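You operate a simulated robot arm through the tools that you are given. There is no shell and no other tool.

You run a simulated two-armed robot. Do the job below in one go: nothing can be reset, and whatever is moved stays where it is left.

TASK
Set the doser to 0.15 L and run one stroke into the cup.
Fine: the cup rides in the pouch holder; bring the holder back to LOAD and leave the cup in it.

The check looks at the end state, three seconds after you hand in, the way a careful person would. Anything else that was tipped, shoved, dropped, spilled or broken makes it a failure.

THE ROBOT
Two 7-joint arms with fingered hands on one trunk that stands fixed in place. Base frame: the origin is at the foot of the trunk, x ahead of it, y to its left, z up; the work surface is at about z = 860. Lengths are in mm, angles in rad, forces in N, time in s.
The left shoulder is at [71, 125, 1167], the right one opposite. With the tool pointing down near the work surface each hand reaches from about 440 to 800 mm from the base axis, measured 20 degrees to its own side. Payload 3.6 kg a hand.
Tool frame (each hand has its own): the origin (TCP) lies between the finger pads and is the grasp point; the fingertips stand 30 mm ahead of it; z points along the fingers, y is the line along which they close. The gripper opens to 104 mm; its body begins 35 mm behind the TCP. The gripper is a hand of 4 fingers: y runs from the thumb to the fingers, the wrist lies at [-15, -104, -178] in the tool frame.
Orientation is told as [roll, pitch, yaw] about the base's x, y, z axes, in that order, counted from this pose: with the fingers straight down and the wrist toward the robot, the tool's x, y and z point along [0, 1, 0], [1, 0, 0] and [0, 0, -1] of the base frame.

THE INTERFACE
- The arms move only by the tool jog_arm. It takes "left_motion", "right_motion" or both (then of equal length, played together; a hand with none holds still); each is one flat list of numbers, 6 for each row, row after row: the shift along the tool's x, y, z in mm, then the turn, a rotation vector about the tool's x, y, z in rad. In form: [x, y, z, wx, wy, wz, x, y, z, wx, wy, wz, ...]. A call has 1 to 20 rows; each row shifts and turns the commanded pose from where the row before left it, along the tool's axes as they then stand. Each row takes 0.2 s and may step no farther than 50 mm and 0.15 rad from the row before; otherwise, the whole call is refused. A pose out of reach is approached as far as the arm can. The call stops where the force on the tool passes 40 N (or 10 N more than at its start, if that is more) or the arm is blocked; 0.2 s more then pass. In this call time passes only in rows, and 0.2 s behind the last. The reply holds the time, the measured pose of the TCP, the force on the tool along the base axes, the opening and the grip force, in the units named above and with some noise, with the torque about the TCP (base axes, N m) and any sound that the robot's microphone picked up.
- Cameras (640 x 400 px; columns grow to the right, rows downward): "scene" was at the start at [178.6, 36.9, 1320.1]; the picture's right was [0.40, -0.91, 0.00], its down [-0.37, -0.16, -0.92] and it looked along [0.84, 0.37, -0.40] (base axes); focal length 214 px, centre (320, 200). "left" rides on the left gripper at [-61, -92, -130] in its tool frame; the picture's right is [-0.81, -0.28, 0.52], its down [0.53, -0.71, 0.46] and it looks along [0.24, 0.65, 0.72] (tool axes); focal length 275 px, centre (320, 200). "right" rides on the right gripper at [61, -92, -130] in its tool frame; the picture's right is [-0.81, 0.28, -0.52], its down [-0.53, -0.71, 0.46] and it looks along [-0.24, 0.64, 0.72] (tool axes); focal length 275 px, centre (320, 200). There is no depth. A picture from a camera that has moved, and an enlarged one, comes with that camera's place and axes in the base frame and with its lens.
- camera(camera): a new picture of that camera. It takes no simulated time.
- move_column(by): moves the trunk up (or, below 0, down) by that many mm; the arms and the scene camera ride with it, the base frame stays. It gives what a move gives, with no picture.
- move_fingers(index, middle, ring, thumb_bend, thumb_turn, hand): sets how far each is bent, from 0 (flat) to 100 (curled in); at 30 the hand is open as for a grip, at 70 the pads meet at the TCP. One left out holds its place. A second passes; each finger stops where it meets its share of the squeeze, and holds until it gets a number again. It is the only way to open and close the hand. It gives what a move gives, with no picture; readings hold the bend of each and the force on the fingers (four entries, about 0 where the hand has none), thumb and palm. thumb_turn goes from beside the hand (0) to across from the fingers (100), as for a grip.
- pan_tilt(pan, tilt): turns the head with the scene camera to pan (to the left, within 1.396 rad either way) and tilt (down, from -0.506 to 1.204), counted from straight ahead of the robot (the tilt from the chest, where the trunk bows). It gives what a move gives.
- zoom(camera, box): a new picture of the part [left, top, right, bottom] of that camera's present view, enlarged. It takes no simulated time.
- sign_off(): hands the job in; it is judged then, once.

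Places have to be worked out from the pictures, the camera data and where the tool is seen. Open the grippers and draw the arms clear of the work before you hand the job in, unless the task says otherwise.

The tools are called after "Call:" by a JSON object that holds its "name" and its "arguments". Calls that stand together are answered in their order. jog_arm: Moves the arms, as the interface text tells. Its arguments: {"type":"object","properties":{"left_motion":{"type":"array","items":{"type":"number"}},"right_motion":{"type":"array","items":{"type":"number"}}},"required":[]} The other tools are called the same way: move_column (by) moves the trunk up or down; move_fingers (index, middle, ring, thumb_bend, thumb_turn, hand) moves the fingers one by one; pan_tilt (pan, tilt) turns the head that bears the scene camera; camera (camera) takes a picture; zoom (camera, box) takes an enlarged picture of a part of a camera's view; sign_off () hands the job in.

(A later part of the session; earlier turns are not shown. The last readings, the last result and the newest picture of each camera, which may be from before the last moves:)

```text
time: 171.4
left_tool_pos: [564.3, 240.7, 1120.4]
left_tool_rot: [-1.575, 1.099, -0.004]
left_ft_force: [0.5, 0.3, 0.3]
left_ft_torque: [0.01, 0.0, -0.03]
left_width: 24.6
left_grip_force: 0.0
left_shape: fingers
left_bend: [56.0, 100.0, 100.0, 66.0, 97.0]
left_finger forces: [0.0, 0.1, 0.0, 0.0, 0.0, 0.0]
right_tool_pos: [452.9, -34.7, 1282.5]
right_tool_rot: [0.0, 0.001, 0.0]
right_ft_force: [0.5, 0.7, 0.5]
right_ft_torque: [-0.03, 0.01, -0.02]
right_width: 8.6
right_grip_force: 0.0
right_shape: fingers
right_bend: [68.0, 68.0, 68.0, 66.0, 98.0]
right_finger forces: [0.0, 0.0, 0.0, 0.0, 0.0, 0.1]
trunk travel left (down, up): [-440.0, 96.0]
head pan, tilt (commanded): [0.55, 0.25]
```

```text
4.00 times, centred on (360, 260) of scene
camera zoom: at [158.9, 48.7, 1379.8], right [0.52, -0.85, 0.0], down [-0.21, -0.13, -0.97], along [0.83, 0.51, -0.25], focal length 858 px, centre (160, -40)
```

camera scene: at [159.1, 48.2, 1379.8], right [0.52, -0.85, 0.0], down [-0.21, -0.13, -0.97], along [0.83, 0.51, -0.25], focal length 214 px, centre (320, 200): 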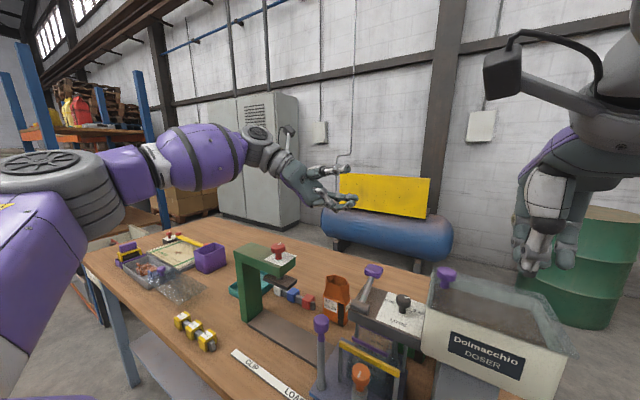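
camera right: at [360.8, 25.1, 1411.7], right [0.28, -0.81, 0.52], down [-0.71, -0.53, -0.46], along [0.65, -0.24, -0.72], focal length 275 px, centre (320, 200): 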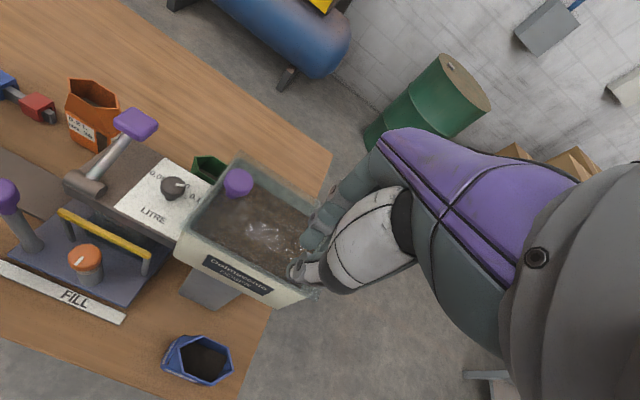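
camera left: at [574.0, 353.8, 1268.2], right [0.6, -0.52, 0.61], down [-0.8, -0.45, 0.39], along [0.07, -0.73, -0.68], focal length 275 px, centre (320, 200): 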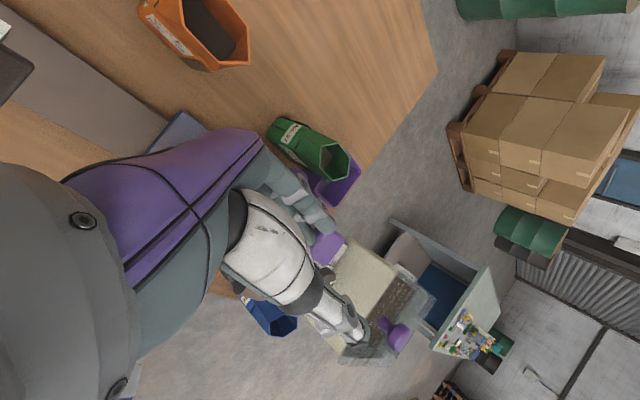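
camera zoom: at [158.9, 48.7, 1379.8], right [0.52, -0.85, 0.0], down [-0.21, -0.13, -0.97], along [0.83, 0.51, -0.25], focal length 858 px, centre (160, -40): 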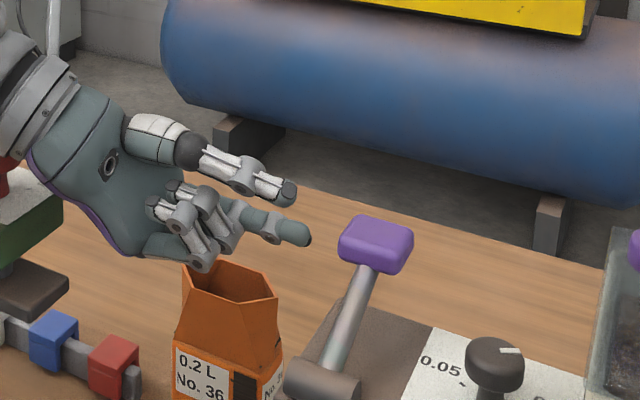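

The lever sprang back up by itself: the stroke is a downward press with spring return. I re-orient the left hand to vertical, away from the lever.

Call:
{"name": "jog_arm", "arguments": {"left_motion": [-15, -29.7, -10, 0, 0, 0, -15, -29.7, -10, 0, 0, 0, -15, -29.7, -10, 0, 0, 0, -15, -29.7, -10, 0, 0, 0, 0, 0, 0, 0, 0, 0.1375, 0, 0, 0, 0, 0, 0.1375, 0, 0, 0, 0, 0, 0.1375, 0, 0, 0, 0, 0, 0.1375, 0, 0, 0, 0, 0, 0.1375, 0, 0, 0, 0, 0, 0.1375, 0, 0, 0, 0, 0, 0.1375, 0, 0, 0, 0, 0, 0.1375]}}

Call:
{"name": "jog_arm", "arguments": {"left_motion": [0, 0, 0, 0, 0.14, 0, 0, 0, 0, 0, 0.14, 0, 0, 0, 0, 0, 0.14, 0, 0, 0, 0, 0, 0.14, 0, 0, 0, 0, 0, 0.14, 0, 0, 0, 0, 0, 0.14, 0, 0, 0, 0, 0, 0.14, 0, 0, 0, 0, 0, 0.14, 0, 0, 0, 0, 0, 0.14, 0, 0, 0, 0, 0, 0.14, 0, 0, 0, 0, 0, 0.14, 0, 0, 0, 0, 0, 0.035, 0]}}

Call:
{"name": "move_fingers", "arguments": {"hand": "left", "index": 68, "middle": 68, "ring": 68, "thumb_bend": 67}}

Call:
{"name": "camera", "arguments": {"camera": "scene"}}

Call:
{"name": "camera", "arguments": {"camera": "left"}}

```text
time: 174.0
left_tool_pos: [567.7, 271.2, 1282.5]
left_tool_rot: [-1.552, 0.008, 0.005]
left_ft_force: [-0.6, 0.7, -0.5]
left_ft_torque: [0.02, 0.0, 0.04]
left_width: 24.4
left_grip_force: 0.0
left_shape: fingers
left_bend: [56.0, 100.0, 100.0, 66.0, 97.0]
left_finger forces: [0.0, 0.1, 0.0, 0.1, 0.1, 0.1]
left hand out of reach, approached as far as the arm can: row 12
right_tool_pos: [452.4, -36.5, 1282.3]
right_tool_rot: [0.001, 0.001, 0.001]
right_ft_force: [-0.1, -0.8, -1.2]
right_ft_torque: [-0.03, -0.01, -0.01]
right_width: 8.3
right_grip_force: 0.0
right_shape: fingers
right_bend: [68.0, 68.0, 68.0, 66.0, 98.0]
right_finger forces: [0.0, 0.0, 0.0, 0.1, 0.0, 0.1]
trunk travel left (down, up): [-440.0, 96.0]
head pan, tilt (commanded): [0.55, 0.25]
```

```text
time: 176.6
left_tool_pos: [568.7, 271.3, 1282.8]
left_tool_rot: [0.006, 0.001, -0.001]
left_ft_force: [0.2, 0.3, 0.3]
left_ft_torque: [0.02, 0.01, 0.02]
left_width: 24.4
left_grip_force: 0.1
left_shape: fingers
left_bend: [56.0, 100.0, 100.0, 66.0, 97.0]
left_finger forces: [0.0, 0.0, 0.0, 0.0, 0.0, 0.0]
right_tool_pos: [453.0, -36.4, 1282.9]
right_tool_rot: [-0.002, 0.001, 0.0]
right_ft_force: [0.1, 0.2, 0.7]
right_ft_torque: [0.0, 0.05, 0.02]
right_width: 8.5
right_grip_force: 0.1
right_shape: fingers
right_bend: [68.0, 68.0, 68.0, 66.0, 98.0]
right_finger forces: [0.1, 0.1, 0.0, 0.0, 0.0, 0.0]
trunk travel left (down, up): [-440.0, 96.0]
head pan, tilt (commanded): [0.55, 0.25]
```

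```text
time: 177.6
left_tool_pos: [568.8, 272.3, 1282.5]
left_tool_rot: [0.003, 0.0, -0.003]
left_ft_force: [-0.2, 0.7, 0.0]
left_ft_torque: [-0.02, 0.0, -0.02]
left_width: 7.7
left_grip_force: 0.0
left_shape: fingers
left_bend: [68.0, 68.0, 68.0, 67.0, 97.0]
left_finger forces: [0.1, 0.0, 0.1, 0.0, 0.0, 0.1]
right_tool_pos: [452.4, -36.3, 1281.5]
right_tool_rot: [0.0, 0.0, -0.001]
right_ft_force: [0.1, -1.0, 0.6]
right_ft_torque: [-0.04, -0.03, 0.06]
right_width: 8.5
right_grip_force: 0.0
right_shape: fingers
right_bend: [68.0, 68.0, 68.0, 66.0, 98.0]
right_finger forces: [0.1, 0.0, 0.0, 0.0, 0.0, 0.1]
trunk travel left (down, up): [-440.0, 96.0]
head pan, tilt (commanded): [0.55, 0.25]
```

```text
taken
camera scene: at [158.9, 48.5, 1379.8], right [0.52, -0.85, 0.0], down [-0.21, -0.13, -0.97], along [0.83, 0.51, -0.25], focal length 214 px, centre (320, 200)
```

scene: 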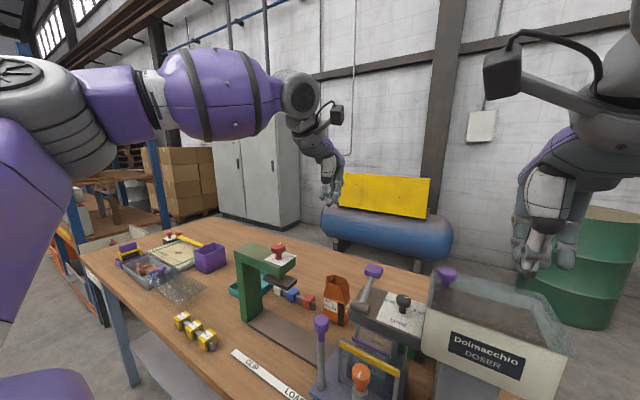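

```text
taken
camera left: at [476.3, 210.7, 1412.9], right [-0.28, -0.81, -0.52], down [-0.71, 0.53, -0.45], along [0.65, 0.24, -0.72], focal length 275 px, centre (320, 200)
```

left: 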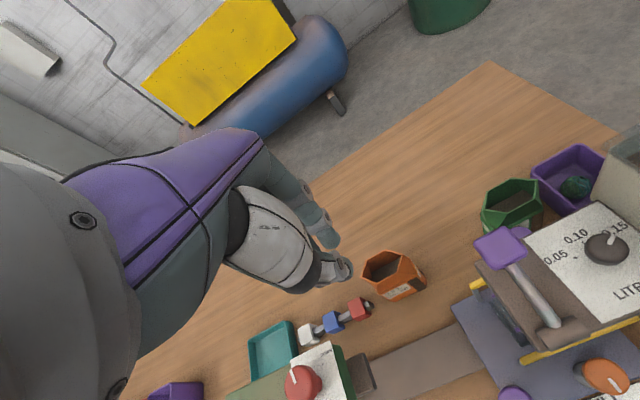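

Call:
{"name": "move_fingers", "arguments": {"hand": "left", "index": 69, "middle": 69, "ring": 100, "thumb_bend": 68}}

Call:
{"name": "jog_arm", "arguments": {"left_motion": [-41, -3, 0, 0, 0, 0, -41, -3, 0, 0, 0, 0, -39, -3, 20, 0, 0, 0, 0, 0, 35, 0, 0, 0, 0, 0, 35, 0, 0, 0]}}

Call:
{"name": "zoom", "arguments": {"camera": "right", "box": [20, 40, 180, 200]}}

Call:
{"name": "zoom", "arguments": {"camera": "scene", "box": [310, 190, 410, 310]}}

Call:
{"name": "zoom", "arguments": {"camera": "left", "box": [260, 180, 460, 380]}}

```text
time: 178.6
left_tool_pos: [568.8, 270.6, 1283.8]
left_tool_rot: [0.002, 0.0, -0.002]
left_ft_force: [-0.3, 1.1, 1.1]
left_ft_torque: [-0.02, 0.01, -0.03]
left_width: 5.5
left_grip_force: 0.0
left_shape: fingers
left_bend: [69.0, 69.0, 100.0, 68.0, 97.0]
left_finger forces: [0.0, 0.0, 0.0, 0.1, 0.0, 0.0]
right_tool_pos: [451.7, -36.1, 1281.9]
right_tool_rot: [0.002, -0.001, 0.001]
right_ft_force: [-0.2, -0.3, -0.2]
right_ft_torque: [-0.01, 0.0, 0.02]
right_width: 8.7
right_grip_force: 0.0
right_shape: fingers
right_bend: [68.0, 68.0, 68.0, 66.0, 98.0]
right_finger forces: [0.0, 0.0, 0.0, 0.0, 0.1, 0.0]
trunk travel left (down, up): [-440.0, 96.0]
head pan, tilt (commanded): [0.55, 0.25]
```

```text
time: 179.8
left_tool_pos: [559.2, 150.0, 1192.4]
left_tool_rot: [0.001, 0.001, 0.002]
left_ft_force: [1.0, 0.9, -0.7]
left_ft_torque: [-0.06, 0.05, 0.0]
left_width: 5.0
left_grip_force: 0.1
left_shape: fingers
left_bend: [69.0, 69.0, 100.0, 68.0, 97.0]
left_finger forces: [0.1, 0.1, 0.0, 0.0, 0.0, 0.0]
right_tool_pos: [453.1, -35.7, 1282.2]
right_tool_rot: [0.0, 0.0, 0.0]
right_ft_force: [-0.2, 0.7, -0.5]
right_ft_torque: [0.01, 0.02, 0.01]
right_width: 8.4
right_grip_force: 0.1
right_shape: fingers
right_bend: [68.0, 68.0, 68.0, 66.0, 98.0]
right_finger forces: [0.0, 0.1, 0.0, 0.0, 0.1, 0.0]
trunk travel left (down, up): [-440.0, 96.0]
head pan, tilt (commanded): [0.55, 0.25]
```

```text
2.50 times, centred on (100, 120) of right
camera zoom: at [361.3, 24.4, 1411.5], right [0.28, -0.81, 0.52], down [-0.71, -0.53, -0.46], along [0.64, -0.24, -0.72], focal length 688 px, centre (870, 400)
```

zoom: 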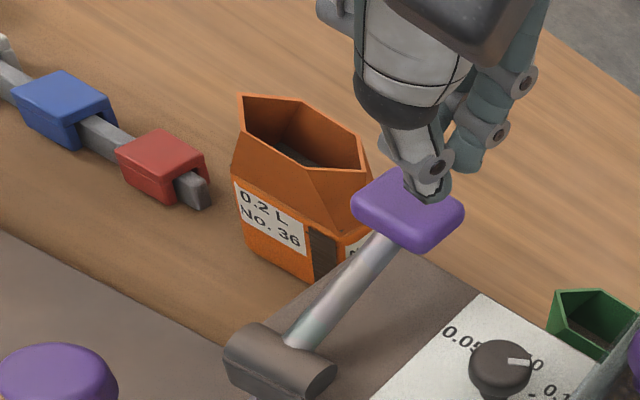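

```text
3.33 times, centred on (360, 250) of scene
camera zoom: at [159.4, 48.1, 1379.7], right [0.52, -0.85, 0.0], down [-0.21, -0.13, -0.97], along [0.83, 0.51, -0.25], focal length 715 px, centre (187, 33)
```

zoom: 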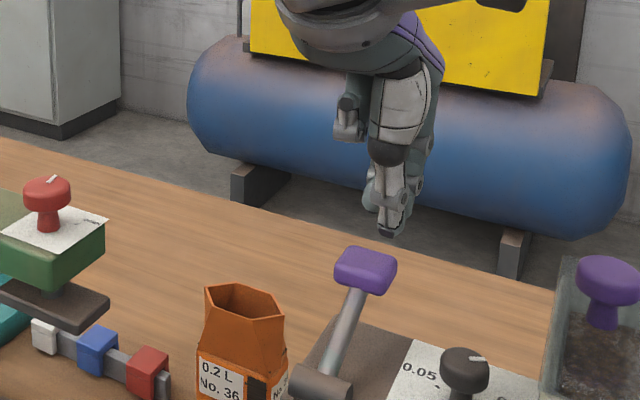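

```text
2.00 times, centred on (360, 280) of left
camera zoom: at [467.2, 89.7, 1322.7], right [-0.28, -0.81, -0.52], down [-0.71, 0.53, -0.45], along [0.65, 0.24, -0.72], focal length 551 px, centre (240, 40)
```

zoom: 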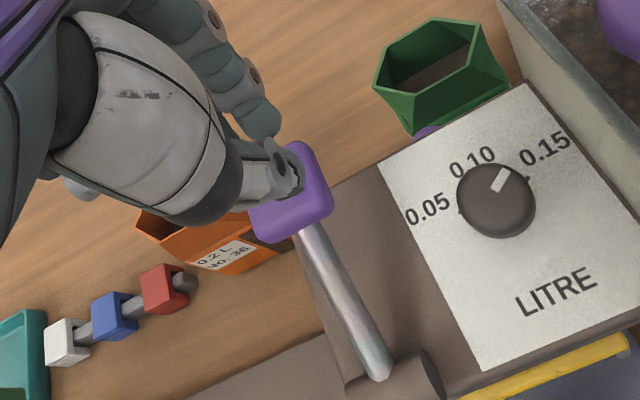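

The beak is over the knob and the dial still reads 0.15. I press down along the lever's arc in small steps, watching the force.

Call:
{"name": "jog_arm", "arguments": {"left_motion": [4, 0, 15, 0, 0, 0, 0, 0, 8, 0, 0, 0, 0, 1, 6, 0, 0, 0, 0, 1.5, 6, 0, 0, 0]}}

Call:
{"name": "zoom", "arguments": {"camera": "right", "box": [20, 40, 180, 200]}}

Call:
{"name": "zoom", "arguments": {"camera": "scene", "box": [310, 190, 410, 310]}}

```text
time: 180.8
left_tool_pos: [562.1, 156.0, 1156.5]
left_tool_rot: [0.003, -0.004, -0.001]
left_ft_force: [0.6, 0.1, 2.2]
left_ft_torque: [-0.02, -0.02, 0.01]
left_width: 4.5
left_grip_force: 1.2
left_shape: fingers
left_bend: [69.0, 69.0, 100.0, 68.0, 98.0]
left_finger forces: [0.9, 0.3, 0.1, 0.1, 1.2, 0.1]
right_tool_pos: [452.9, -35.4, 1281.1]
right_tool_rot: [-0.002, 0.001, -0.001]
right_ft_force: [-0.7, 0.5, -0.2]
right_ft_torque: [0.0, 0.0, 0.02]
right_width: 8.7
right_grip_force: 0.2
right_shape: fingers
right_bend: [68.0, 68.0, 68.0, 66.0, 98.0]
right_finger forces: [0.0, 0.0, 0.0, 0.1, 0.0, 0.0]
trunk travel left (down, up): [-440.0, 96.0]
head pan, tilt (commanded): [0.55, 0.25]
```

```text
2.50 times, centred on (100, 120) of right
camera zoom: at [360.8, 24.6, 1411.7], right [0.28, -0.81, 0.52], down [-0.71, -0.53, -0.46], along [0.64, -0.24, -0.72], focal length 688 px, centre (870, 400)
```

zoom: 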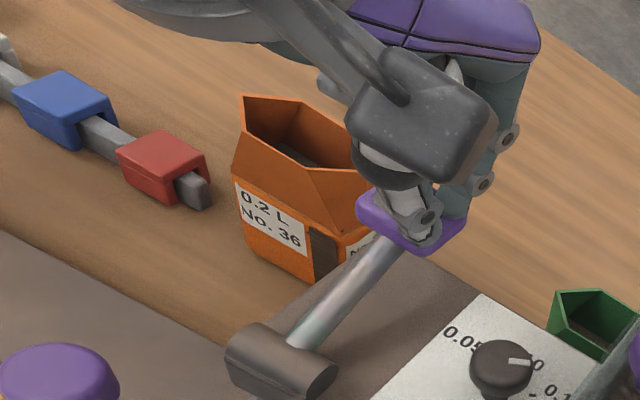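

```text
3.33 times, centred on (360, 250) of scene
camera zoom: at [158.9, 48.4, 1379.8], right [0.52, -0.85, 0.0], down [-0.21, -0.13, -0.97], along [0.83, 0.51, -0.25], focal length 715 px, centre (187, 33)
```

zoom: 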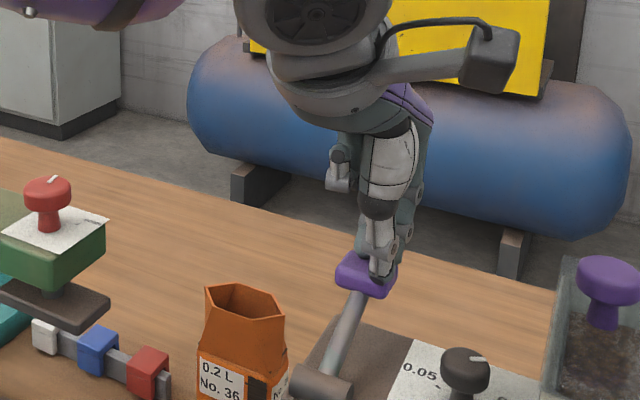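

Call:
{"name": "jog_arm", "arguments": {"left_motion": [0, 1.5, 6, 0, 0, 0, 0, 1.2, 6, 0, 0, 0, 0, 1, 6, 0, 0, 0]}}

Call:
{"name": "zoom", "arguments": {"camera": "scene", "box": [310, 200, 410, 320]}}

Call:
{"name": "zoom", "arguments": {"camera": "right", "box": [20, 40, 180, 200]}}

```text
time: 181.6
left_tool_pos: [565.1, 155.5, 1139.1]
left_tool_rot: [0.003, -0.002, -0.002]
left_ft_force: [1.6, 1.3, 4.9]
left_ft_torque: [-0.01, 0.0, 0.02]
left_width: 0.2
left_grip_force: 2.2
left_shape: fingers
left_bend: [69.0, 69.0, 100.0, 71.0, 98.0]
left_finger forces: [0.0, 0.1, 0.0, 0.0, 3.9, 0.1]
right_tool_pos: [452.3, -35.2, 1282.3]
right_tool_rot: [-0.001, 0.003, 0.0]
right_ft_force: [-0.1, 0.5, -0.4]
right_ft_torque: [0.01, -0.03, 0.02]
right_width: 8.5
right_grip_force: 0.1
right_shape: fingers
right_bend: [68.0, 68.0, 68.0, 66.0, 98.0]
right_finger forces: [0.1, 0.0, 0.1, 0.0, 0.0, 0.0]
trunk travel left (down, up): [-440.0, 96.0]
head pan, tilt (commanded): [0.55, 0.25]
```

```text
3.33 times, centred on (360, 260) of scene
camera zoom: at [159.0, 48.4, 1379.8], right [0.52, -0.85, 0.0], down [-0.21, -0.13, -0.97], along [0.83, 0.51, -0.25], focal length 715 px, centre (187, 0)
```

zoom: 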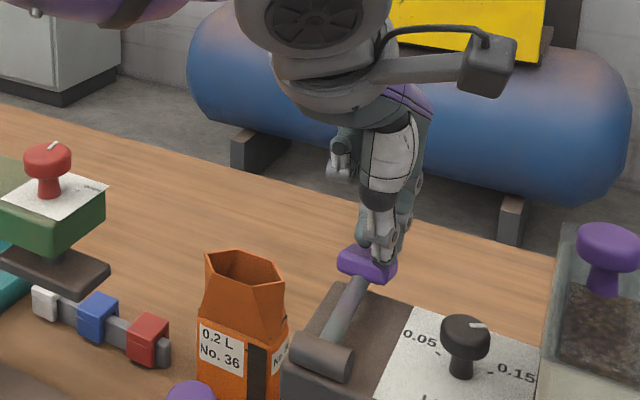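

```text
2.50 times, centred on (100, 120) of right
camera zoom: at [360.9, 24.6, 1411.6], right [0.28, -0.81, 0.52], down [-0.71, -0.53, -0.46], along [0.64, -0.24, -0.72], focal length 688 px, centre (870, 400)
```

zoom: 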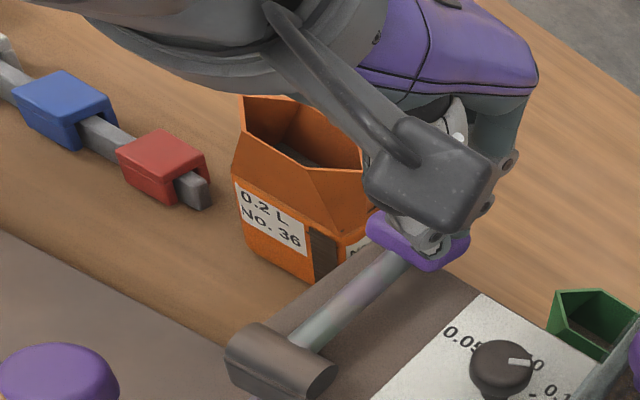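

Call:
{"name": "jog_arm", "arguments": {"left_motion": [0, 0.5, 4, 0, 0, 0, 0, 0.3, 4, 0, 0, 0, 0, 0.2, 4, 0, 0, 0]}}

Call:
{"name": "zoom", "arguments": {"camera": "scene", "box": [310, 200, 410, 320]}}

Call:
{"name": "zoom", "arguments": {"camera": "right", "box": [20, 40, 180, 200]}}

```text
time: 182.4
left_tool_pos: [565.3, 153.4, 1130.3]
left_tool_rot: [0.0, -0.007, -0.002]
left_ft_force: [-1.9, 1.5, 19.1]
left_ft_torque: [-0.07, 0.12, 0.01]
left_width: 0.0
left_grip_force: 9.4
left_shape: fingers
left_bend: [69.0, 69.0, 100.0, 72.0, 98.0]
left_finger forces: [0.0, 0.1, 0.1, 0.1, 19.7, 0.0]
right_tool_pos: [450.6, -35.2, 1283.9]
right_tool_rot: [0.002, -0.001, -0.001]
right_ft_force: [-0.3, 0.1, -0.2]
right_ft_torque: [0.02, 0.04, -0.03]
right_width: 8.6
right_grip_force: 0.0
right_shape: fingers
right_bend: [68.0, 68.0, 68.0, 66.0, 98.0]
right_finger forces: [0.1, 0.1, 0.2, 0.1, 0.1, 0.0]
trunk travel left (down, up): [-440.0, 96.0]
head pan, tilt (commanded): [0.55, 0.25]
```

```text
3.33 times, centred on (360, 260) of scene
camera zoom: at [156.8, 48.2, 1380.3], right [0.52, -0.85, 0.0], down [-0.21, -0.13, -0.97], along [0.83, 0.51, -0.25], focal length 715 px, centre (187, 0)
```

zoom: 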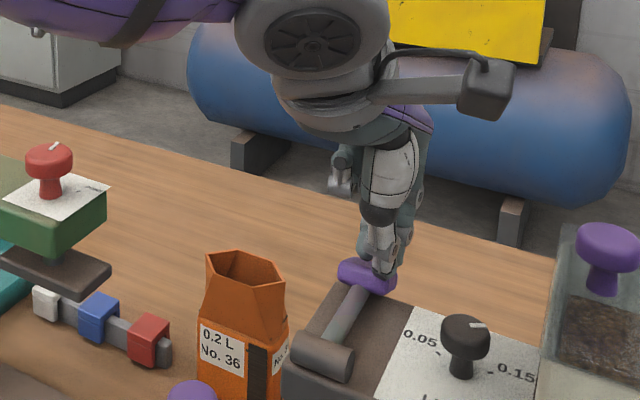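

```text
2.50 times, centred on (100, 120) of right
camera zoom: at [358.6, 24.4, 1412.6], right [0.27, -0.81, 0.52], down [-0.71, -0.53, -0.46], along [0.65, -0.24, -0.72], focal length 688 px, centre (870, 400)
```

zoom: 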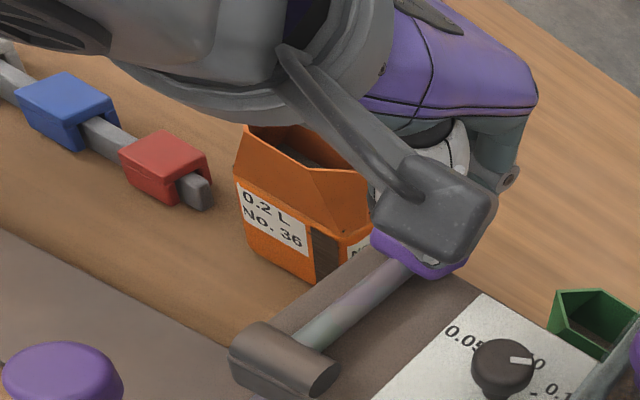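

The force rose to 19 N — the lever is at its lower stop. Holding it there, I check the cup under the spout.

Call:
{"name": "zoom", "arguments": {"camera": "scene", "box": [330, 300, 430, 400]}}

Call:
{"name": "zoom", "arguments": {"camera": "right", "box": [40, 180, 180, 300]}}

```text
4.00 times, centred on (380, 350) of scene
camera zoom: at [156.8, 48.2, 1380.3], right [0.52, -0.85, 0.0], down [-0.21, -0.13, -0.97], along [0.83, 0.51, -0.25], focal length 858 px, centre (80, -400)
```

zoom: 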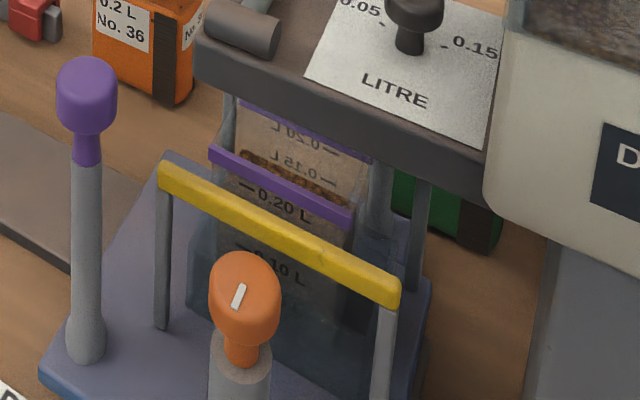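

```text
3.33 times, centred on (110, 240) of right
camera zoom: at [358.6, 24.4, 1412.6], right [0.27, -0.81, 0.52], down [-0.71, -0.53, -0.46], along [0.65, -0.24, -0.72], focal length 918 px, centre (1020, 67)
```

zoom: 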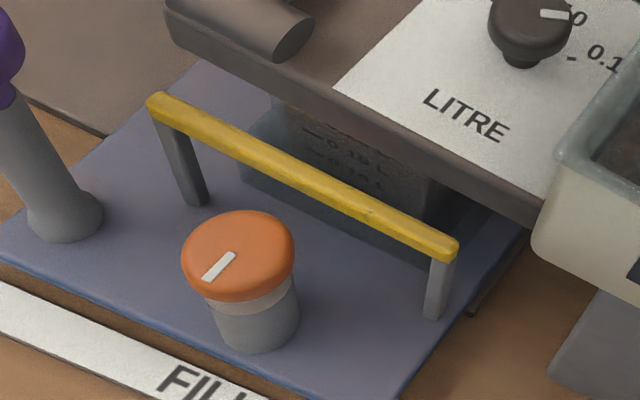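

The cup now holds brown grounds up to about the 0.15 L mark. I release the lever by raising the hand smoothly and then move it away.

Call:
{"name": "jog_arm", "arguments": {"left_motion": [0, -0.5, -6, 0, 0, 0, 0, -0.5, -8, 0, 0, 0, 0, -1, -8, 0, 0, 0, 0, -1, -8, 0, 0, 0, 0, -1.5, -10, 0, 0, 0, 0, 0, -20, 0, 0, 0, 0, 0, -25, 0, 0, 0]}}

Call:
{"name": "zoom", "arguments": {"camera": "scene", "box": [310, 220, 430, 370]}}

Call:
{"name": "zoom", "arguments": {"camera": "right", "box": [0, 60, 200, 280]}}

```text
time: 184.0
left_tool_pos: [562.8, 153.9, 1212.7]
left_tool_rot: [0.001, 0.0, -0.002]
left_ft_force: [0.1, -0.7, -0.2]
left_ft_torque: [0.02, -0.01, 0.02]
left_width: 4.8
left_grip_force: 0.0
left_shape: fingers
left_bend: [69.0, 69.0, 100.0, 68.0, 97.0]
left_finger forces: [0.0, 0.0, 0.0, 0.0, 0.0, 0.1]
right_tool_pos: [452.6, -35.5, 1282.0]
right_tool_rot: [-0.001, 0.0, -0.001]
right_ft_force: [0.4, -1.4, 0.2]
right_ft_torque: [-0.02, -0.01, 0.06]
right_width: 8.8
right_grip_force: 0.2
right_shape: fingers
right_bend: [68.0, 68.0, 68.0, 66.0, 98.0]
right_finger forces: [0.0, 0.0, 0.0, 0.1, 0.1, 0.1]
trunk travel left (down, up): [-440.0, 96.0]
head pan, tilt (commanded): [0.55, 0.25]
```

```text
2.67 times, centred on (370, 295) of scene
camera zoom: at [158.7, 48.4, 1379.8], right [0.52, -0.85, 0.0], down [-0.21, -0.13, -0.97], along [0.83, 0.51, -0.25], focal length 572 px, centre (187, -53)
```

zoom: 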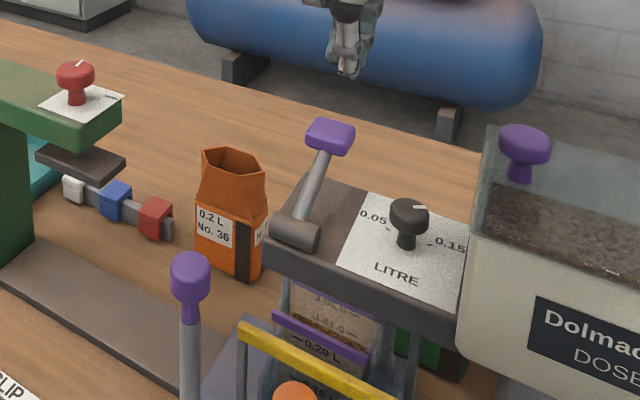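

```text
1.82 times, centred on (100, 170) of right
camera zoom: at [360.6, 24.6, 1411.7], right [0.28, -0.81, 0.52], down [-0.71, -0.53, -0.46], along [0.65, -0.24, -0.72], focal length 500 px, centre (720, 254)
```

zoom: 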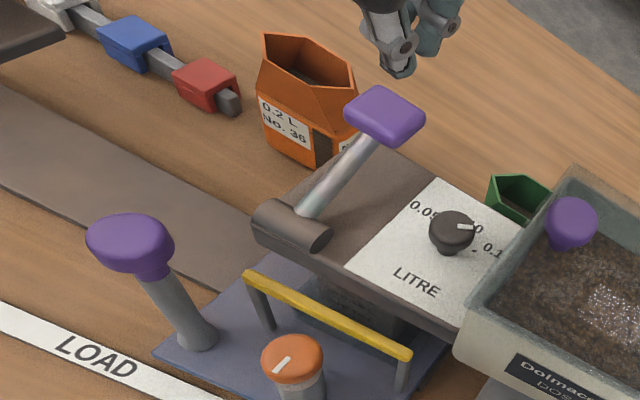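

The lever is back up and the dial still at 0.15. Now I return to the holder's post to bring it to LOAD.

Call:
{"name": "jog_arm", "arguments": {"left_motion": [24, -36, 0, 0, 0, 0, 24, -36, 0, 0, 0, 0, 24, -35, 0, 0, 0, 0]}}

Call:
{"name": "move_fingers", "arguments": {"hand": "left", "index": 44, "middle": 100, "ring": 100, "thumb_bend": 44}}

Call:
{"name": "jog_arm", "arguments": {"left_motion": [0, 0, 0, 0, 0, 0.131, 0, 0, 0, 0, 0, 0.131, 0, 0, 0, 0, 0, 0.131, 0, 0, 0, 0, 0, 0.131, 0, 0, 0, 0, 0, 0.131, 0, 0, 0, 0, 0, 0.131, 0, 0, 0, 0, 0, 0.131, 0, 0, 0, 0, 0, 0.131, 0, 0, 0, 0, 0, 0.131, 0, 0, 0, 0, 0, 0.131, 0, 0, 0, 0, 0, 0.131, 0, 0, 0, 0, 0, 0.131]}}

Call:
{"name": "camera", "arguments": {"camera": "left"}}

Call:
{"name": "zoom", "arguments": {"camera": "scene", "box": [300, 220, 440, 390]}}

```text
time: 184.8
left_tool_pos: [451.8, 227.7, 1213.4]
left_tool_rot: [0.0, 0.001, -0.002]
left_ft_force: [-0.4, 0.2, 0.5]
left_ft_torque: [-0.04, -0.02, 0.0]
left_width: 4.5
left_grip_force: 0.1
left_shape: fingers
left_bend: [69.0, 69.0, 100.0, 68.0, 97.0]
left_finger forces: [0.1, 0.1, 0.0, 0.0, 0.0, 0.1]
right_tool_pos: [450.3, -33.9, 1283.5]
right_tool_rot: [0.0, -0.002, 0.0]
right_ft_force: [-0.1, 0.1, -0.5]
right_ft_torque: [-0.01, 0.01, 0.0]
right_width: 8.5
right_grip_force: 0.0
right_shape: fingers
right_bend: [68.0, 68.0, 68.0, 66.0, 98.0]
right_finger forces: [0.0, 0.1, 0.0, 0.0, 0.1, 0.0]
trunk travel left (down, up): [-440.0, 96.0]
head pan, tilt (commanded): [0.55, 0.25]
```

```text
time: 185.8
left_tool_pos: [454.4, 225.7, 1212.4]
left_tool_rot: [0.002, 0.0, -0.003]
left_ft_force: [-0.5, -0.1, 0.0]
left_ft_torque: [-0.01, 0.0, -0.05]
left_width: 67.3
left_grip_force: 0.2
left_shape: fingers
left_bend: [44.0, 100.0, 100.0, 44.0, 97.0]
left_finger forces: [0.0, 0.0, 0.0, 0.0, 0.0, 0.0]
right_tool_pos: [452.7, -35.9, 1281.9]
right_tool_rot: [0.0, 0.0, 0.0]
right_ft_force: [0.8, -0.6, -0.2]
right_ft_torque: [0.02, 0.03, -0.01]
right_width: 8.5
right_grip_force: 0.0
right_shape: fingers
right_bend: [68.0, 68.0, 68.0, 66.0, 98.0]
right_finger forces: [0.0, 0.0, 0.0, 0.0, 0.0, 0.0]
trunk travel left (down, up): [-440.0, 96.0]
head pan, tilt (commanded): [0.55, 0.25]
```

```text
time: 188.4
left_tool_pos: [454.8, 227.2, 1212.4]
left_tool_rot: [-0.001, 0.001, -1.576]
left_ft_force: [1.1, 0.5, -0.2]
left_ft_torque: [-0.01, 0.02, -0.01]
left_width: 67.5
left_grip_force: 0.0
left_shape: fingers
left_bend: [44.0, 100.0, 100.0, 44.0, 97.0]
left_finger forces: [0.0, 0.0, 0.1, 0.0, 0.0, 0.0]
right_tool_pos: [453.8, -34.5, 1280.7]
right_tool_rot: [-0.001, -0.003, 0.0]
right_ft_force: [0.0, 0.0, 0.6]
right_ft_torque: [-0.03, -0.03, 0.03]
right_width: 8.5
right_grip_force: 0.1
right_shape: fingers
right_bend: [68.0, 68.0, 68.0, 66.0, 98.0]
right_finger forces: [0.0, 0.0, 0.1, 0.0, 0.0, 0.0]
trunk travel left (down, up): [-440.0, 96.0]
head pan, tilt (commanded): [0.55, 0.25]
```

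```text
taken
camera left: at [394.3, 318.9, 1343.0], right [-0.81, 0.28, -0.52], down [0.54, 0.71, -0.45], along [0.24, -0.64, -0.73], focal length 275 px, centre (320, 200)
```

left: 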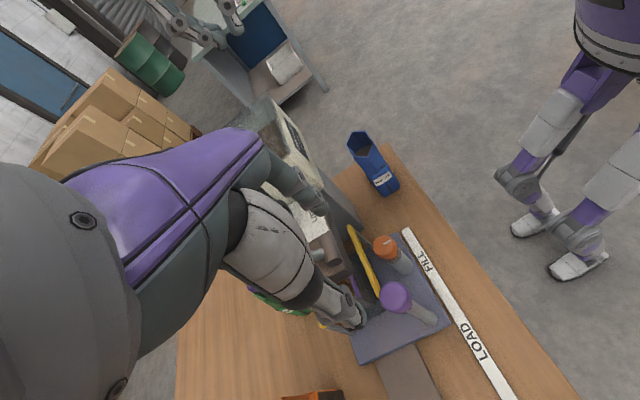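

```text
2.35 times, centred on (370, 305) of scene
camera zoom: at [159.3, 48.3, 1379.7], right [0.52, -0.85, 0.0], down [-0.21, -0.13, -0.97], along [0.83, 0.51, -0.25], focal length 505 px, centre (202, -47)
```

zoom: 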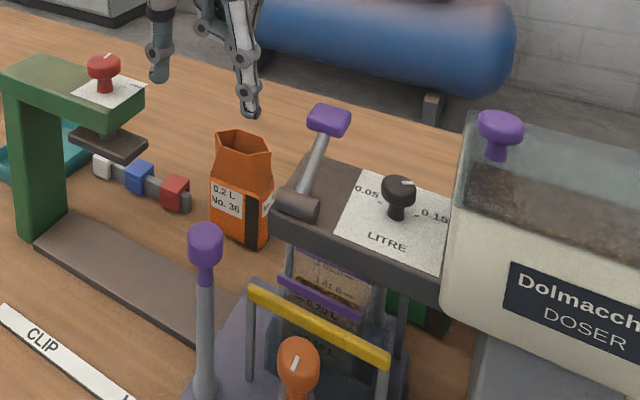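

Call:
{"name": "jog_arm", "arguments": {"left_motion": [0, 0, 40, 0, 0, 0, 0, 0, 40, 0, 0, 0, 0, 0, 40, 0, 0, 0, 0, 0, 30, 0, 0, 0]}}

Call:
{"name": "camera", "arguments": {"camera": "left"}}

Call:
{"name": "move_fingers", "arguments": {"hand": "left", "index": 61, "thumb_bend": 60}}

Call:
{"name": "move_fingers", "arguments": {"hand": "left", "index": 70, "thumb_bend": 70}}

```text
time: 189.4
left_tool_pos: [455.1, 227.4, 1062.0]
left_tool_rot: [0.001, 0.001, -1.574]
left_ft_force: [0.6, -0.4, -0.3]
left_ft_torque: [0.03, 0.03, 0.01]
left_width: 67.4
left_grip_force: 0.0
left_shape: fingers
left_bend: [44.0, 100.0, 100.0, 44.0, 97.0]
left_finger forces: [0.0, 0.1, 0.0, 0.0, 0.0, 0.0]
right_tool_pos: [452.1, -34.9, 1282.3]
right_tool_rot: [0.0, 0.0, 0.001]
right_ft_force: [-0.3, 0.9, -0.1]
right_ft_torque: [-0.01, -0.01, -0.06]
right_width: 8.6
right_grip_force: 0.2
right_shape: fingers
right_bend: [68.0, 68.0, 68.0, 66.0, 98.0]
right_finger forces: [0.1, 0.0, 0.1, 0.0, 0.0, 0.0]
trunk travel left (down, up): [-440.0, 96.0]
head pan, tilt (commanded): [0.55, 0.25]
```

```text
taken
camera left: at [394.3, 319.5, 1192.8], right [-0.81, 0.28, -0.52], down [0.54, 0.71, -0.45], along [0.24, -0.64, -0.73], focal length 275 px, centre (320, 200)
```

left: 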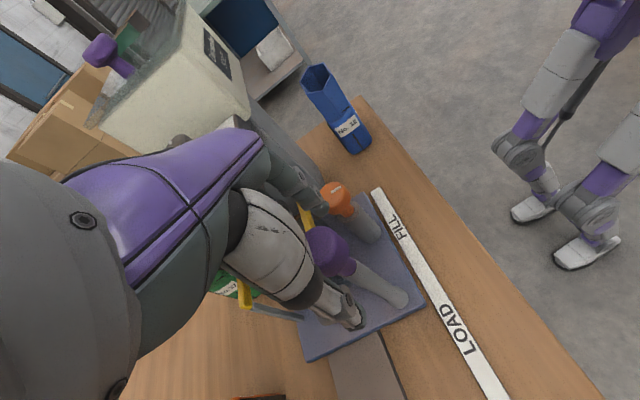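

```text
time: 190.4
left_tool_pos: [454.9, 226.7, 1062.1]
left_tool_rot: [0.0, 0.001, -1.573]
left_ft_force: [-0.5, -1.3, 0.1]
left_ft_torque: [-0.03, 0.0, -0.01]
left_width: 27.1
left_grip_force: 0.6
left_shape: fingers
left_bend: [60.0, 100.0, 100.0, 60.0, 97.0]
left_finger forces: [1.0, 0.1, 0.1, 0.0, 0.1, 0.1]
right_tool_pos: [452.2, -36.2, 1281.5]
right_tool_rot: [0.0, 0.001, 0.001]
right_ft_force: [-0.3, 0.4, 0.2]
right_ft_torque: [0.0, -0.03, -0.01]
right_width: 8.4
right_grip_force: 0.1
right_shape: fingers
right_bend: [68.0, 68.0, 68.0, 66.0, 98.0]
right_finger forces: [0.0, 0.1, 0.0, 0.0, 0.1, 0.0]
trunk travel left (down, up): [-440.0, 96.0]
head pan, tilt (commanded): [0.55, 0.25]
```

```text
time: 191.4
left_tool_pos: [455.4, 227.7, 1062.4]
left_tool_rot: [0.0, 0.001, -1.575]
left_ft_force: [-1.2, -0.9, -2.1]
left_ft_torque: [-0.02, 0.03, 0.01]
left_width: 23.4
left_grip_force: 5.8
left_shape: fingers
left_bend: [61.0, 100.0, 100.0, 63.0, 97.0]
left_finger forces: [6.3, 0.0, 0.0, 0.0, 5.7, 0.1]
right_tool_pos: [453.0, -36.5, 1282.0]
right_tool_rot: [0.0, 0.001, -0.001]
right_ft_force: [0.0, 0.7, 0.3]
right_ft_torque: [0.01, -0.03, 0.01]
right_width: 8.6
right_grip_force: 0.0
right_shape: fingers
right_bend: [68.0, 68.0, 68.0, 66.0, 98.0]
right_finger forces: [0.0, 0.1, 0.0, 0.0, 0.0, 0.0]
trunk travel left (down, up): [-440.0, 96.0]
head pan, tilt (commanded): [0.55, 0.25]
```

Gripped. I slide the holder gently back toward LOAD.

Call:
{"name": "jog_arm", "arguments": {"left_motion": [0, -2, 0, 0, 0, 0, 0, -3, 0, 0, 0, 0, 0, -4, 0, 0, 0, 0, 0, -5, 0, 0, 0, 0, 0, -5, 0, 0, 0, 0, 0, -5, 0, 0, 0, 0, 0, -5, 0, 0, 0, 0, 0, -5, 0, 0, 0, 0, 0, -5, 0, 0, 0, 0, 0, -5, 0, 0, 0, 0, 0, -5, 0, 0, 0, 0, 0, -5, 0, 0, 0, 0, 0, -5, 0, 0, 0, 0, 0, -5, 0, 0, 0, 0, 0, -5, 0, 0, 0, 0, 0, -5, 0, 0, 0, 0, 0, -5, 0, 0, 0, 0, 0, -4, 0, 0, 0, 0, 0, -3, 0, 0, 0, 0]}}

Call:
{"name": "zoom", "arguments": {"camera": "scene", "box": [250, 230, 420, 400]}}

Call:
{"name": "camera", "arguments": {"camera": "left"}}

```text
time: 195.4
left_tool_pos: [454.6, 313.9, 1061.4]
left_tool_rot: [-0.001, 0.003, -1.573]
left_ft_force: [-0.7, -1.4, -1.9]
left_ft_torque: [-0.07, 0.01, 0.02]
left_width: 23.3
left_grip_force: 6.5
left_shape: fingers
left_bend: [60.0, 100.0, 100.0, 64.0, 97.0]
left_finger forces: [7.0, 0.0, 0.0, 0.0, 5.5, 0.1]
right_tool_pos: [451.4, -36.3, 1281.7]
right_tool_rot: [0.0, 0.001, 0.002]
right_ft_force: [-0.4, 0.0, -0.1]
right_ft_torque: [0.01, 0.0, 0.0]
right_width: 8.4
right_grip_force: 0.0
right_shape: fingers
right_bend: [68.0, 68.0, 68.0, 66.0, 98.0]
right_finger forces: [0.0, 0.0, 0.0, 0.0, 0.0, 0.0]
trunk travel left (down, up): [-440.0, 96.0]
head pan, tilt (commanded): [0.55, 0.25]
```

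```text
2.35 times, centred on (335, 315) of scene
camera zoom: at [158.9, 48.4, 1379.8], right [0.52, -0.85, 0.0], down [-0.21, -0.13, -0.97], along [0.83, 0.51, -0.25], focal length 505 px, centre (285, -71)
```

zoom: 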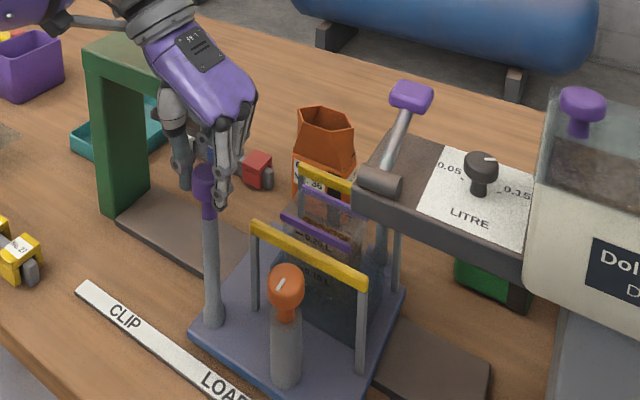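

```text
taken
camera left: at [394.1, 405.4, 1193.5], right [-0.81, 0.28, -0.52], down [0.54, 0.71, -0.45], along [0.24, -0.64, -0.73], focal length 275 px, centre (320, 200)
```

left: 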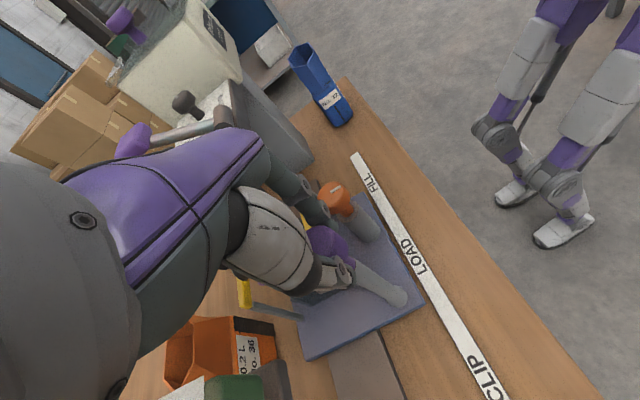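

Call:
{"name": "jog_arm", "arguments": {"left_motion": [0, -3, 0, 0, 0, 0, 0, -4, 0, 0, 0, 0, 0, -5, 0, 0, 0, 0, 0, -5, 0, 0, 0, 0, 0, -5, 0, 0, 0, 0, 0, -5, 0, 0, 0, 0, 0, -5, 0, 0, 0, 0, 0, -4, 0, 0, 0, 0, 0, -3, 0, 0, 0, 0, 0, -2, 0, 0, 0, 0]}}

Call:
{"name": "camera", "arguments": {"camera": "left"}}

Call:
{"name": "zoom", "arguments": {"camera": "scene", "box": [240, 220, 420, 400]}}

Call:
{"name": "camera", "arguments": {"camera": "right"}}

```text
time: 197.6
left_tool_pos: [455.8, 354.5, 1062.3]
left_tool_rot: [0.0, 0.001, -1.575]
left_ft_force: [-0.4, 1.5, -1.5]
left_ft_torque: [0.02, 0.02, -0.05]
left_width: 23.1
left_grip_force: 6.3
left_shape: fingers
left_bend: [61.0, 100.0, 100.0, 63.0, 97.0]
left_finger forces: [6.1, 0.0, 0.0, 0.0, 6.9, 0.1]
right_tool_pos: [452.9, -35.2, 1281.8]
right_tool_rot: [0.001, 0.0, 0.0]
right_ft_force: [-0.8, 0.5, -0.3]
right_ft_torque: [0.01, -0.03, 0.02]
right_width: 8.3
right_grip_force: 0.1
right_shape: fingers
right_bend: [68.0, 68.0, 68.0, 66.0, 98.0]
right_finger forces: [0.1, 0.0, 0.0, 0.0, 0.0, 0.0]
trunk travel left (down, up): [-440.0, 96.0]
head pan, tilt (commanded): [0.55, 0.25]
```

```text
taken
camera left: at [394.0, 446.5, 1193.5], right [-0.81, 0.28, -0.52], down [0.54, 0.71, -0.45], along [0.24, -0.64, -0.73], focal length 275 px, centre (320, 200)
```

left: 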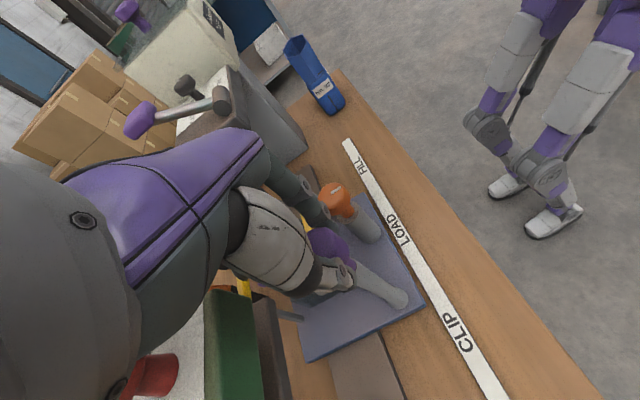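

```text
2.22 times, centred on (330, 310) of scene
camera zoom: at [158.9, 48.7, 1379.8], right [0.52, -0.85, 0.0], down [-0.21, -0.13, -0.97], along [0.83, 0.51, -0.25], focal length 477 px, centre (298, -44)
```

zoom: 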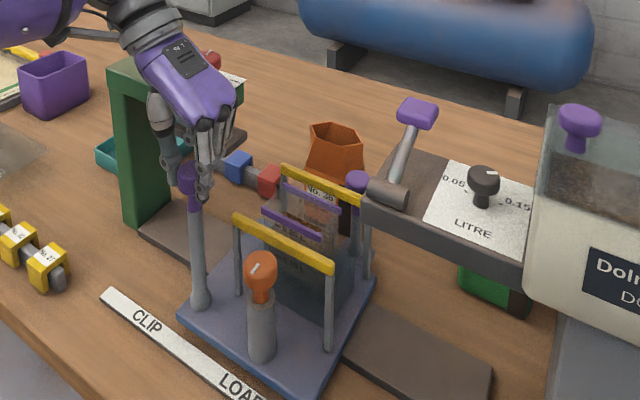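

```text
taken
camera right: at [360.8, 25.0, 1411.7], right [0.28, -0.81, 0.52], down [-0.71, -0.53, -0.46], along [0.64, -0.24, -0.72], focal length 275 px, centre (320, 200)
```

right: 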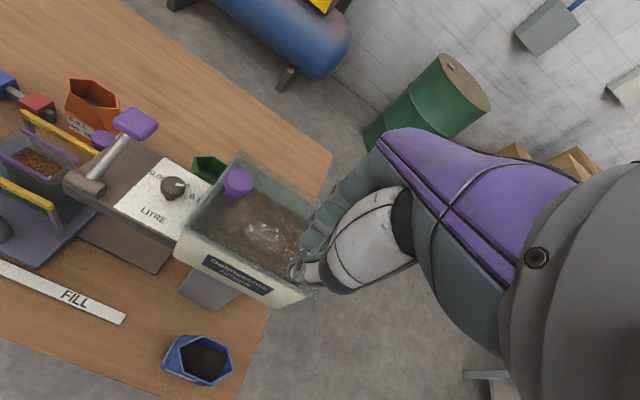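

The holder is within ~1 mm of its original LOAD place. I nudge 1.5 mm more, then release the post.

Call:
{"name": "jog_arm", "arguments": {"left_motion": [0, -1.5, 0, 0, 0, 0]}}

Call:
{"name": "move_fingers", "arguments": {"hand": "left", "index": 60, "thumb_bend": 60}}

Call:
{"name": "move_fingers", "arguments": {"hand": "left", "index": 45, "thumb_bend": 45}}

Call:
{"name": "jog_arm", "arguments": {"left_motion": [0, 0, -20, 0, 0, 0, 0, 0, -35, 0, 0, 0, 0, 0, -40, 0, 0, 0, 0, 0, -40, 0, 0, 0]}}

Call:
{"name": "camera", "arguments": {"camera": "left"}}

Call:
{"name": "zoom", "arguments": {"camera": "scene", "box": [240, 220, 420, 400]}}

Call:
{"name": "zoom", "arguments": {"camera": "right", "box": [0, 80, 140, 280]}}

```text
time: 198.0
left_tool_pos: [455.6, 354.7, 1061.8]
left_tool_rot: [-0.001, 0.002, -1.576]
left_ft_force: [-1.3, 1.1, -3.0]
left_ft_torque: [0.02, -0.01, 0.0]
left_width: 23.0
left_grip_force: 6.0
left_shape: fingers
left_bend: [61.0, 100.0, 100.0, 63.0, 97.0]
left_finger forces: [6.4, 0.1, 0.0, 0.0, 6.4, 0.0]
right_tool_pos: [452.7, -35.3, 1281.4]
right_tool_rot: [0.0, 0.0, -0.001]
right_ft_force: [-0.3, -0.2, -0.4]
right_ft_torque: [0.02, -0.02, -0.03]
right_width: 8.5
right_grip_force: 0.1
right_shape: fingers
right_bend: [68.0, 68.0, 68.0, 66.0, 98.0]
right_finger forces: [0.0, 0.0, 0.1, 0.0, 0.0, 0.0]
trunk travel left (down, up): [-440.0, 96.0]
head pan, tilt (commanded): [0.55, 0.25]
```

```text
time: 199.0
left_tool_pos: [456.0, 353.8, 1063.4]
left_tool_rot: [-0.002, 0.003, -1.574]
left_ft_force: [-0.8, -0.2, 0.2]
left_ft_torque: [0.03, 0.03, 0.01]
left_width: 27.3
left_grip_force: 0.9
left_shape: fingers
left_bend: [60.0, 100.0, 100.0, 60.0, 97.0]
left_finger forces: [0.5, 0.0, 0.0, 0.0, 0.4, 0.0]
right_tool_pos: [452.9, -34.9, 1282.8]
right_tool_rot: [0.0, 0.0, 0.0]
right_ft_force: [-0.5, 0.1, 0.5]
right_ft_torque: [0.02, 0.0, -0.01]
right_width: 8.5
right_grip_force: 0.0
right_shape: fingers
right_bend: [68.0, 68.0, 68.0, 66.0, 98.0]
right_finger forces: [0.1, 0.0, 0.0, 0.0, 0.0, 0.0]
trunk travel left (down, up): [-440.0, 96.0]
head pan, tilt (commanded): [0.55, 0.25]
```

```text
time: 200.0
left_tool_pos: [455.4, 356.6, 1063.3]
left_tool_rot: [0.001, 0.001, -1.573]
left_ft_force: [0.0, 0.0, -0.5]
left_ft_torque: [-0.02, 0.02, 0.01]
left_width: 64.5
left_grip_force: 0.0
left_shape: fingers
left_bend: [45.0, 100.0, 100.0, 45.0, 97.0]
left_finger forces: [0.0, 0.0, 0.0, 0.0, 0.0, 0.0]
right_tool_pos: [451.8, -36.8, 1281.1]
right_tool_rot: [-0.001, 0.001, 0.001]
right_ft_force: [0.7, 0.2, 0.4]
right_ft_torque: [-0.03, -0.02, 0.0]
right_width: 8.3
right_grip_force: 0.1
right_shape: fingers
right_bend: [68.0, 68.0, 68.0, 66.0, 98.0]
right_finger forces: [0.1, 0.0, 0.0, 0.0, 0.0, 0.0]
trunk travel left (down, up): [-440.0, 96.0]
head pan, tilt (commanded): [0.55, 0.25]
```

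```text
time: 201.0
left_tool_pos: [455.4, 355.4, 1198.2]
left_tool_rot: [0.0, 0.003, -1.574]
left_ft_force: [0.4, -0.2, -1.2]
left_ft_torque: [-0.02, -0.02, -0.01]
left_width: 64.7
left_grip_force: 0.0
left_shape: fingers
left_bend: [45.0, 100.0, 100.0, 45.0, 97.0]
left_finger forces: [0.0, 0.1, 0.0, 0.0, 0.0, 0.1]
right_tool_pos: [452.8, -35.6, 1281.9]
right_tool_rot: [0.0, 0.0, 0.0]
right_ft_force: [0.1, 0.2, 0.4]
right_ft_torque: [0.02, 0.02, 0.04]
right_width: 8.5
right_grip_force: 0.0
right_shape: fingers
right_bend: [68.0, 68.0, 68.0, 66.0, 98.0]
right_finger forces: [0.0, 0.0, 0.0, 0.0, 0.1, 0.1]
trunk travel left (down, up): [-440.0, 96.0]
head pan, tilt (commanded): [0.55, 0.25]
```

```text
taken
camera left: at [393.7, 447.1, 1328.9], right [-0.81, 0.28, -0.52], down [0.53, 0.71, -0.45], along [0.24, -0.64, -0.73], focal length 275 px, centre (320, 200)
```

left: 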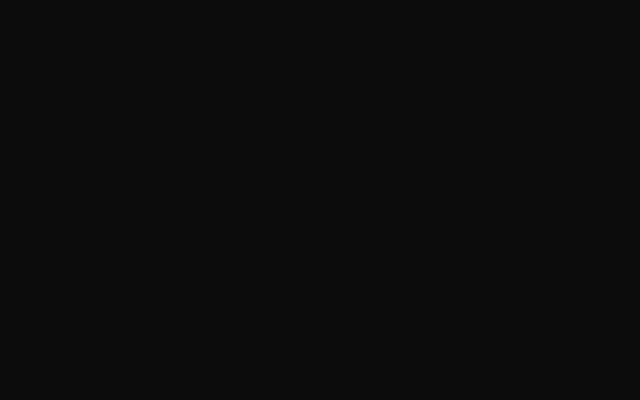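

```text
2.22 times, centred on (330, 310) of scene
camera zoom: at [158.6, 48.0, 1379.9], right [0.52, -0.85, 0.0], down [-0.21, -0.13, -0.97], along [0.83, 0.51, -0.25], focal length 477 px, centre (298, -44)
```

zoom: 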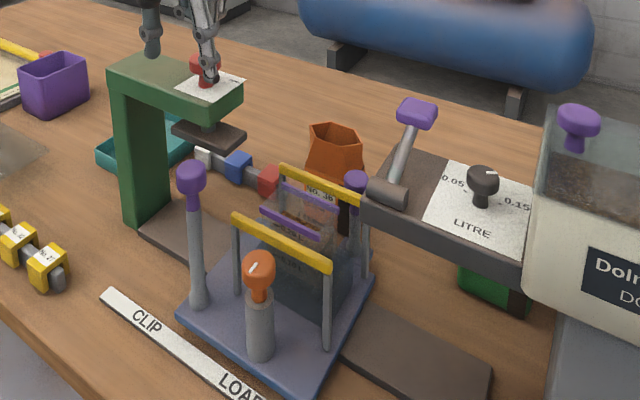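

```text
2.00 times, centred on (70, 180) of right
camera zoom: at [360.5, 24.2, 1411.8], right [0.28, -0.81, 0.52], down [-0.71, -0.53, -0.46], along [0.65, -0.24, -0.72], focal length 551 px, centre (820, 240)
```

zoom: 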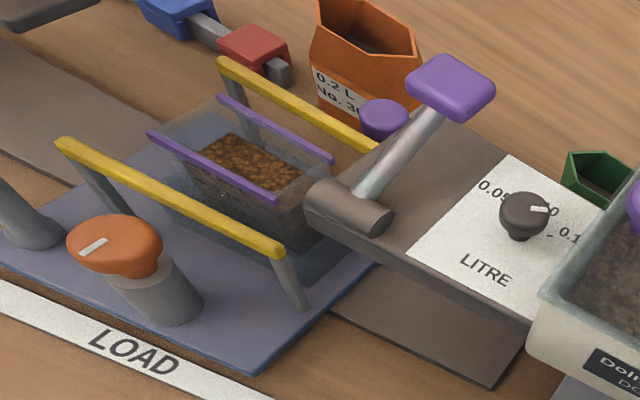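

The cup with its grounds sits in the holder at LOAD (holder within ~1 mm of its starting place by comparison with the label). I zoom to verify the fill level and that nothing was spilled.

Call:
{"name": "zoom", "arguments": {"camera": "scene", "box": [300, 280, 400, 380]}}

Call:
{"name": "zoom", "arguments": {"camera": "right", "box": [10, 100, 90, 200]}}

Call:
{"name": "zoom", "arguments": {"camera": "right", "box": [60, 140, 220, 320]}}

```text
4.00 times, centred on (350, 330) of scene
camera zoom: at [158.6, 48.0, 1379.9], right [0.52, -0.85, 0.0], down [-0.21, -0.13, -0.97], along [0.83, 0.51, -0.25], focal length 858 px, centre (200, -320)
```

zoom: 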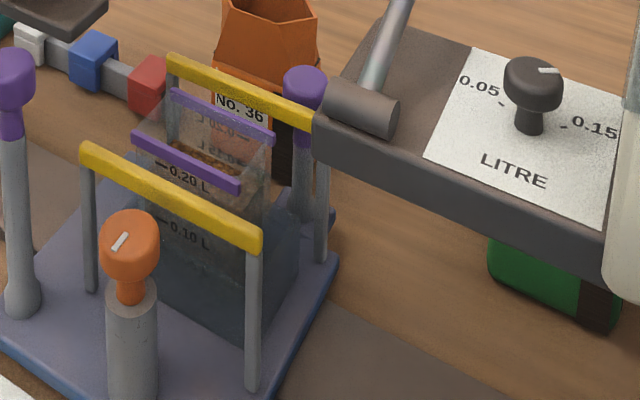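

```text
4.00 times, centred on (50, 150) of right
camera zoom: at [360.5, 24.2, 1411.8], right [0.28, -0.81, 0.52], down [-0.71, -0.53, -0.46], along [0.65, -0.24, -0.72], focal length 1101 px, centre (1400, 400)
```

zoom: 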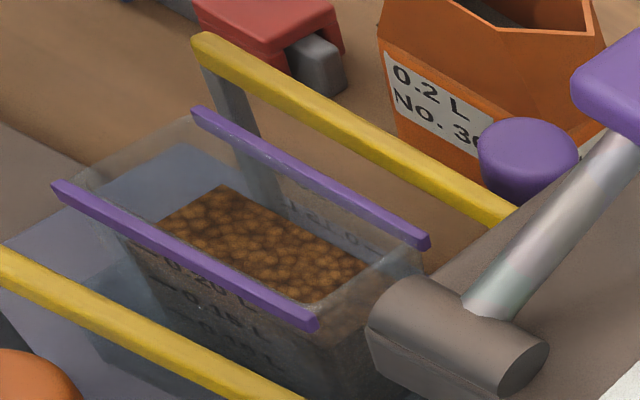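

```text
2.22 times, centred on (140, 230) of right
camera zoom: at [360.5, 24.2, 1411.8], right [0.28, -0.81, 0.52], down [-0.71, -0.53, -0.46], along [0.65, -0.24, -0.72], focal length 612 px, centre (720, 133)
```

zoom: 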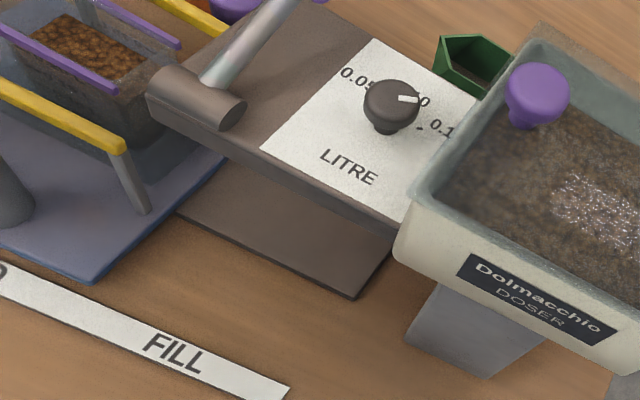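

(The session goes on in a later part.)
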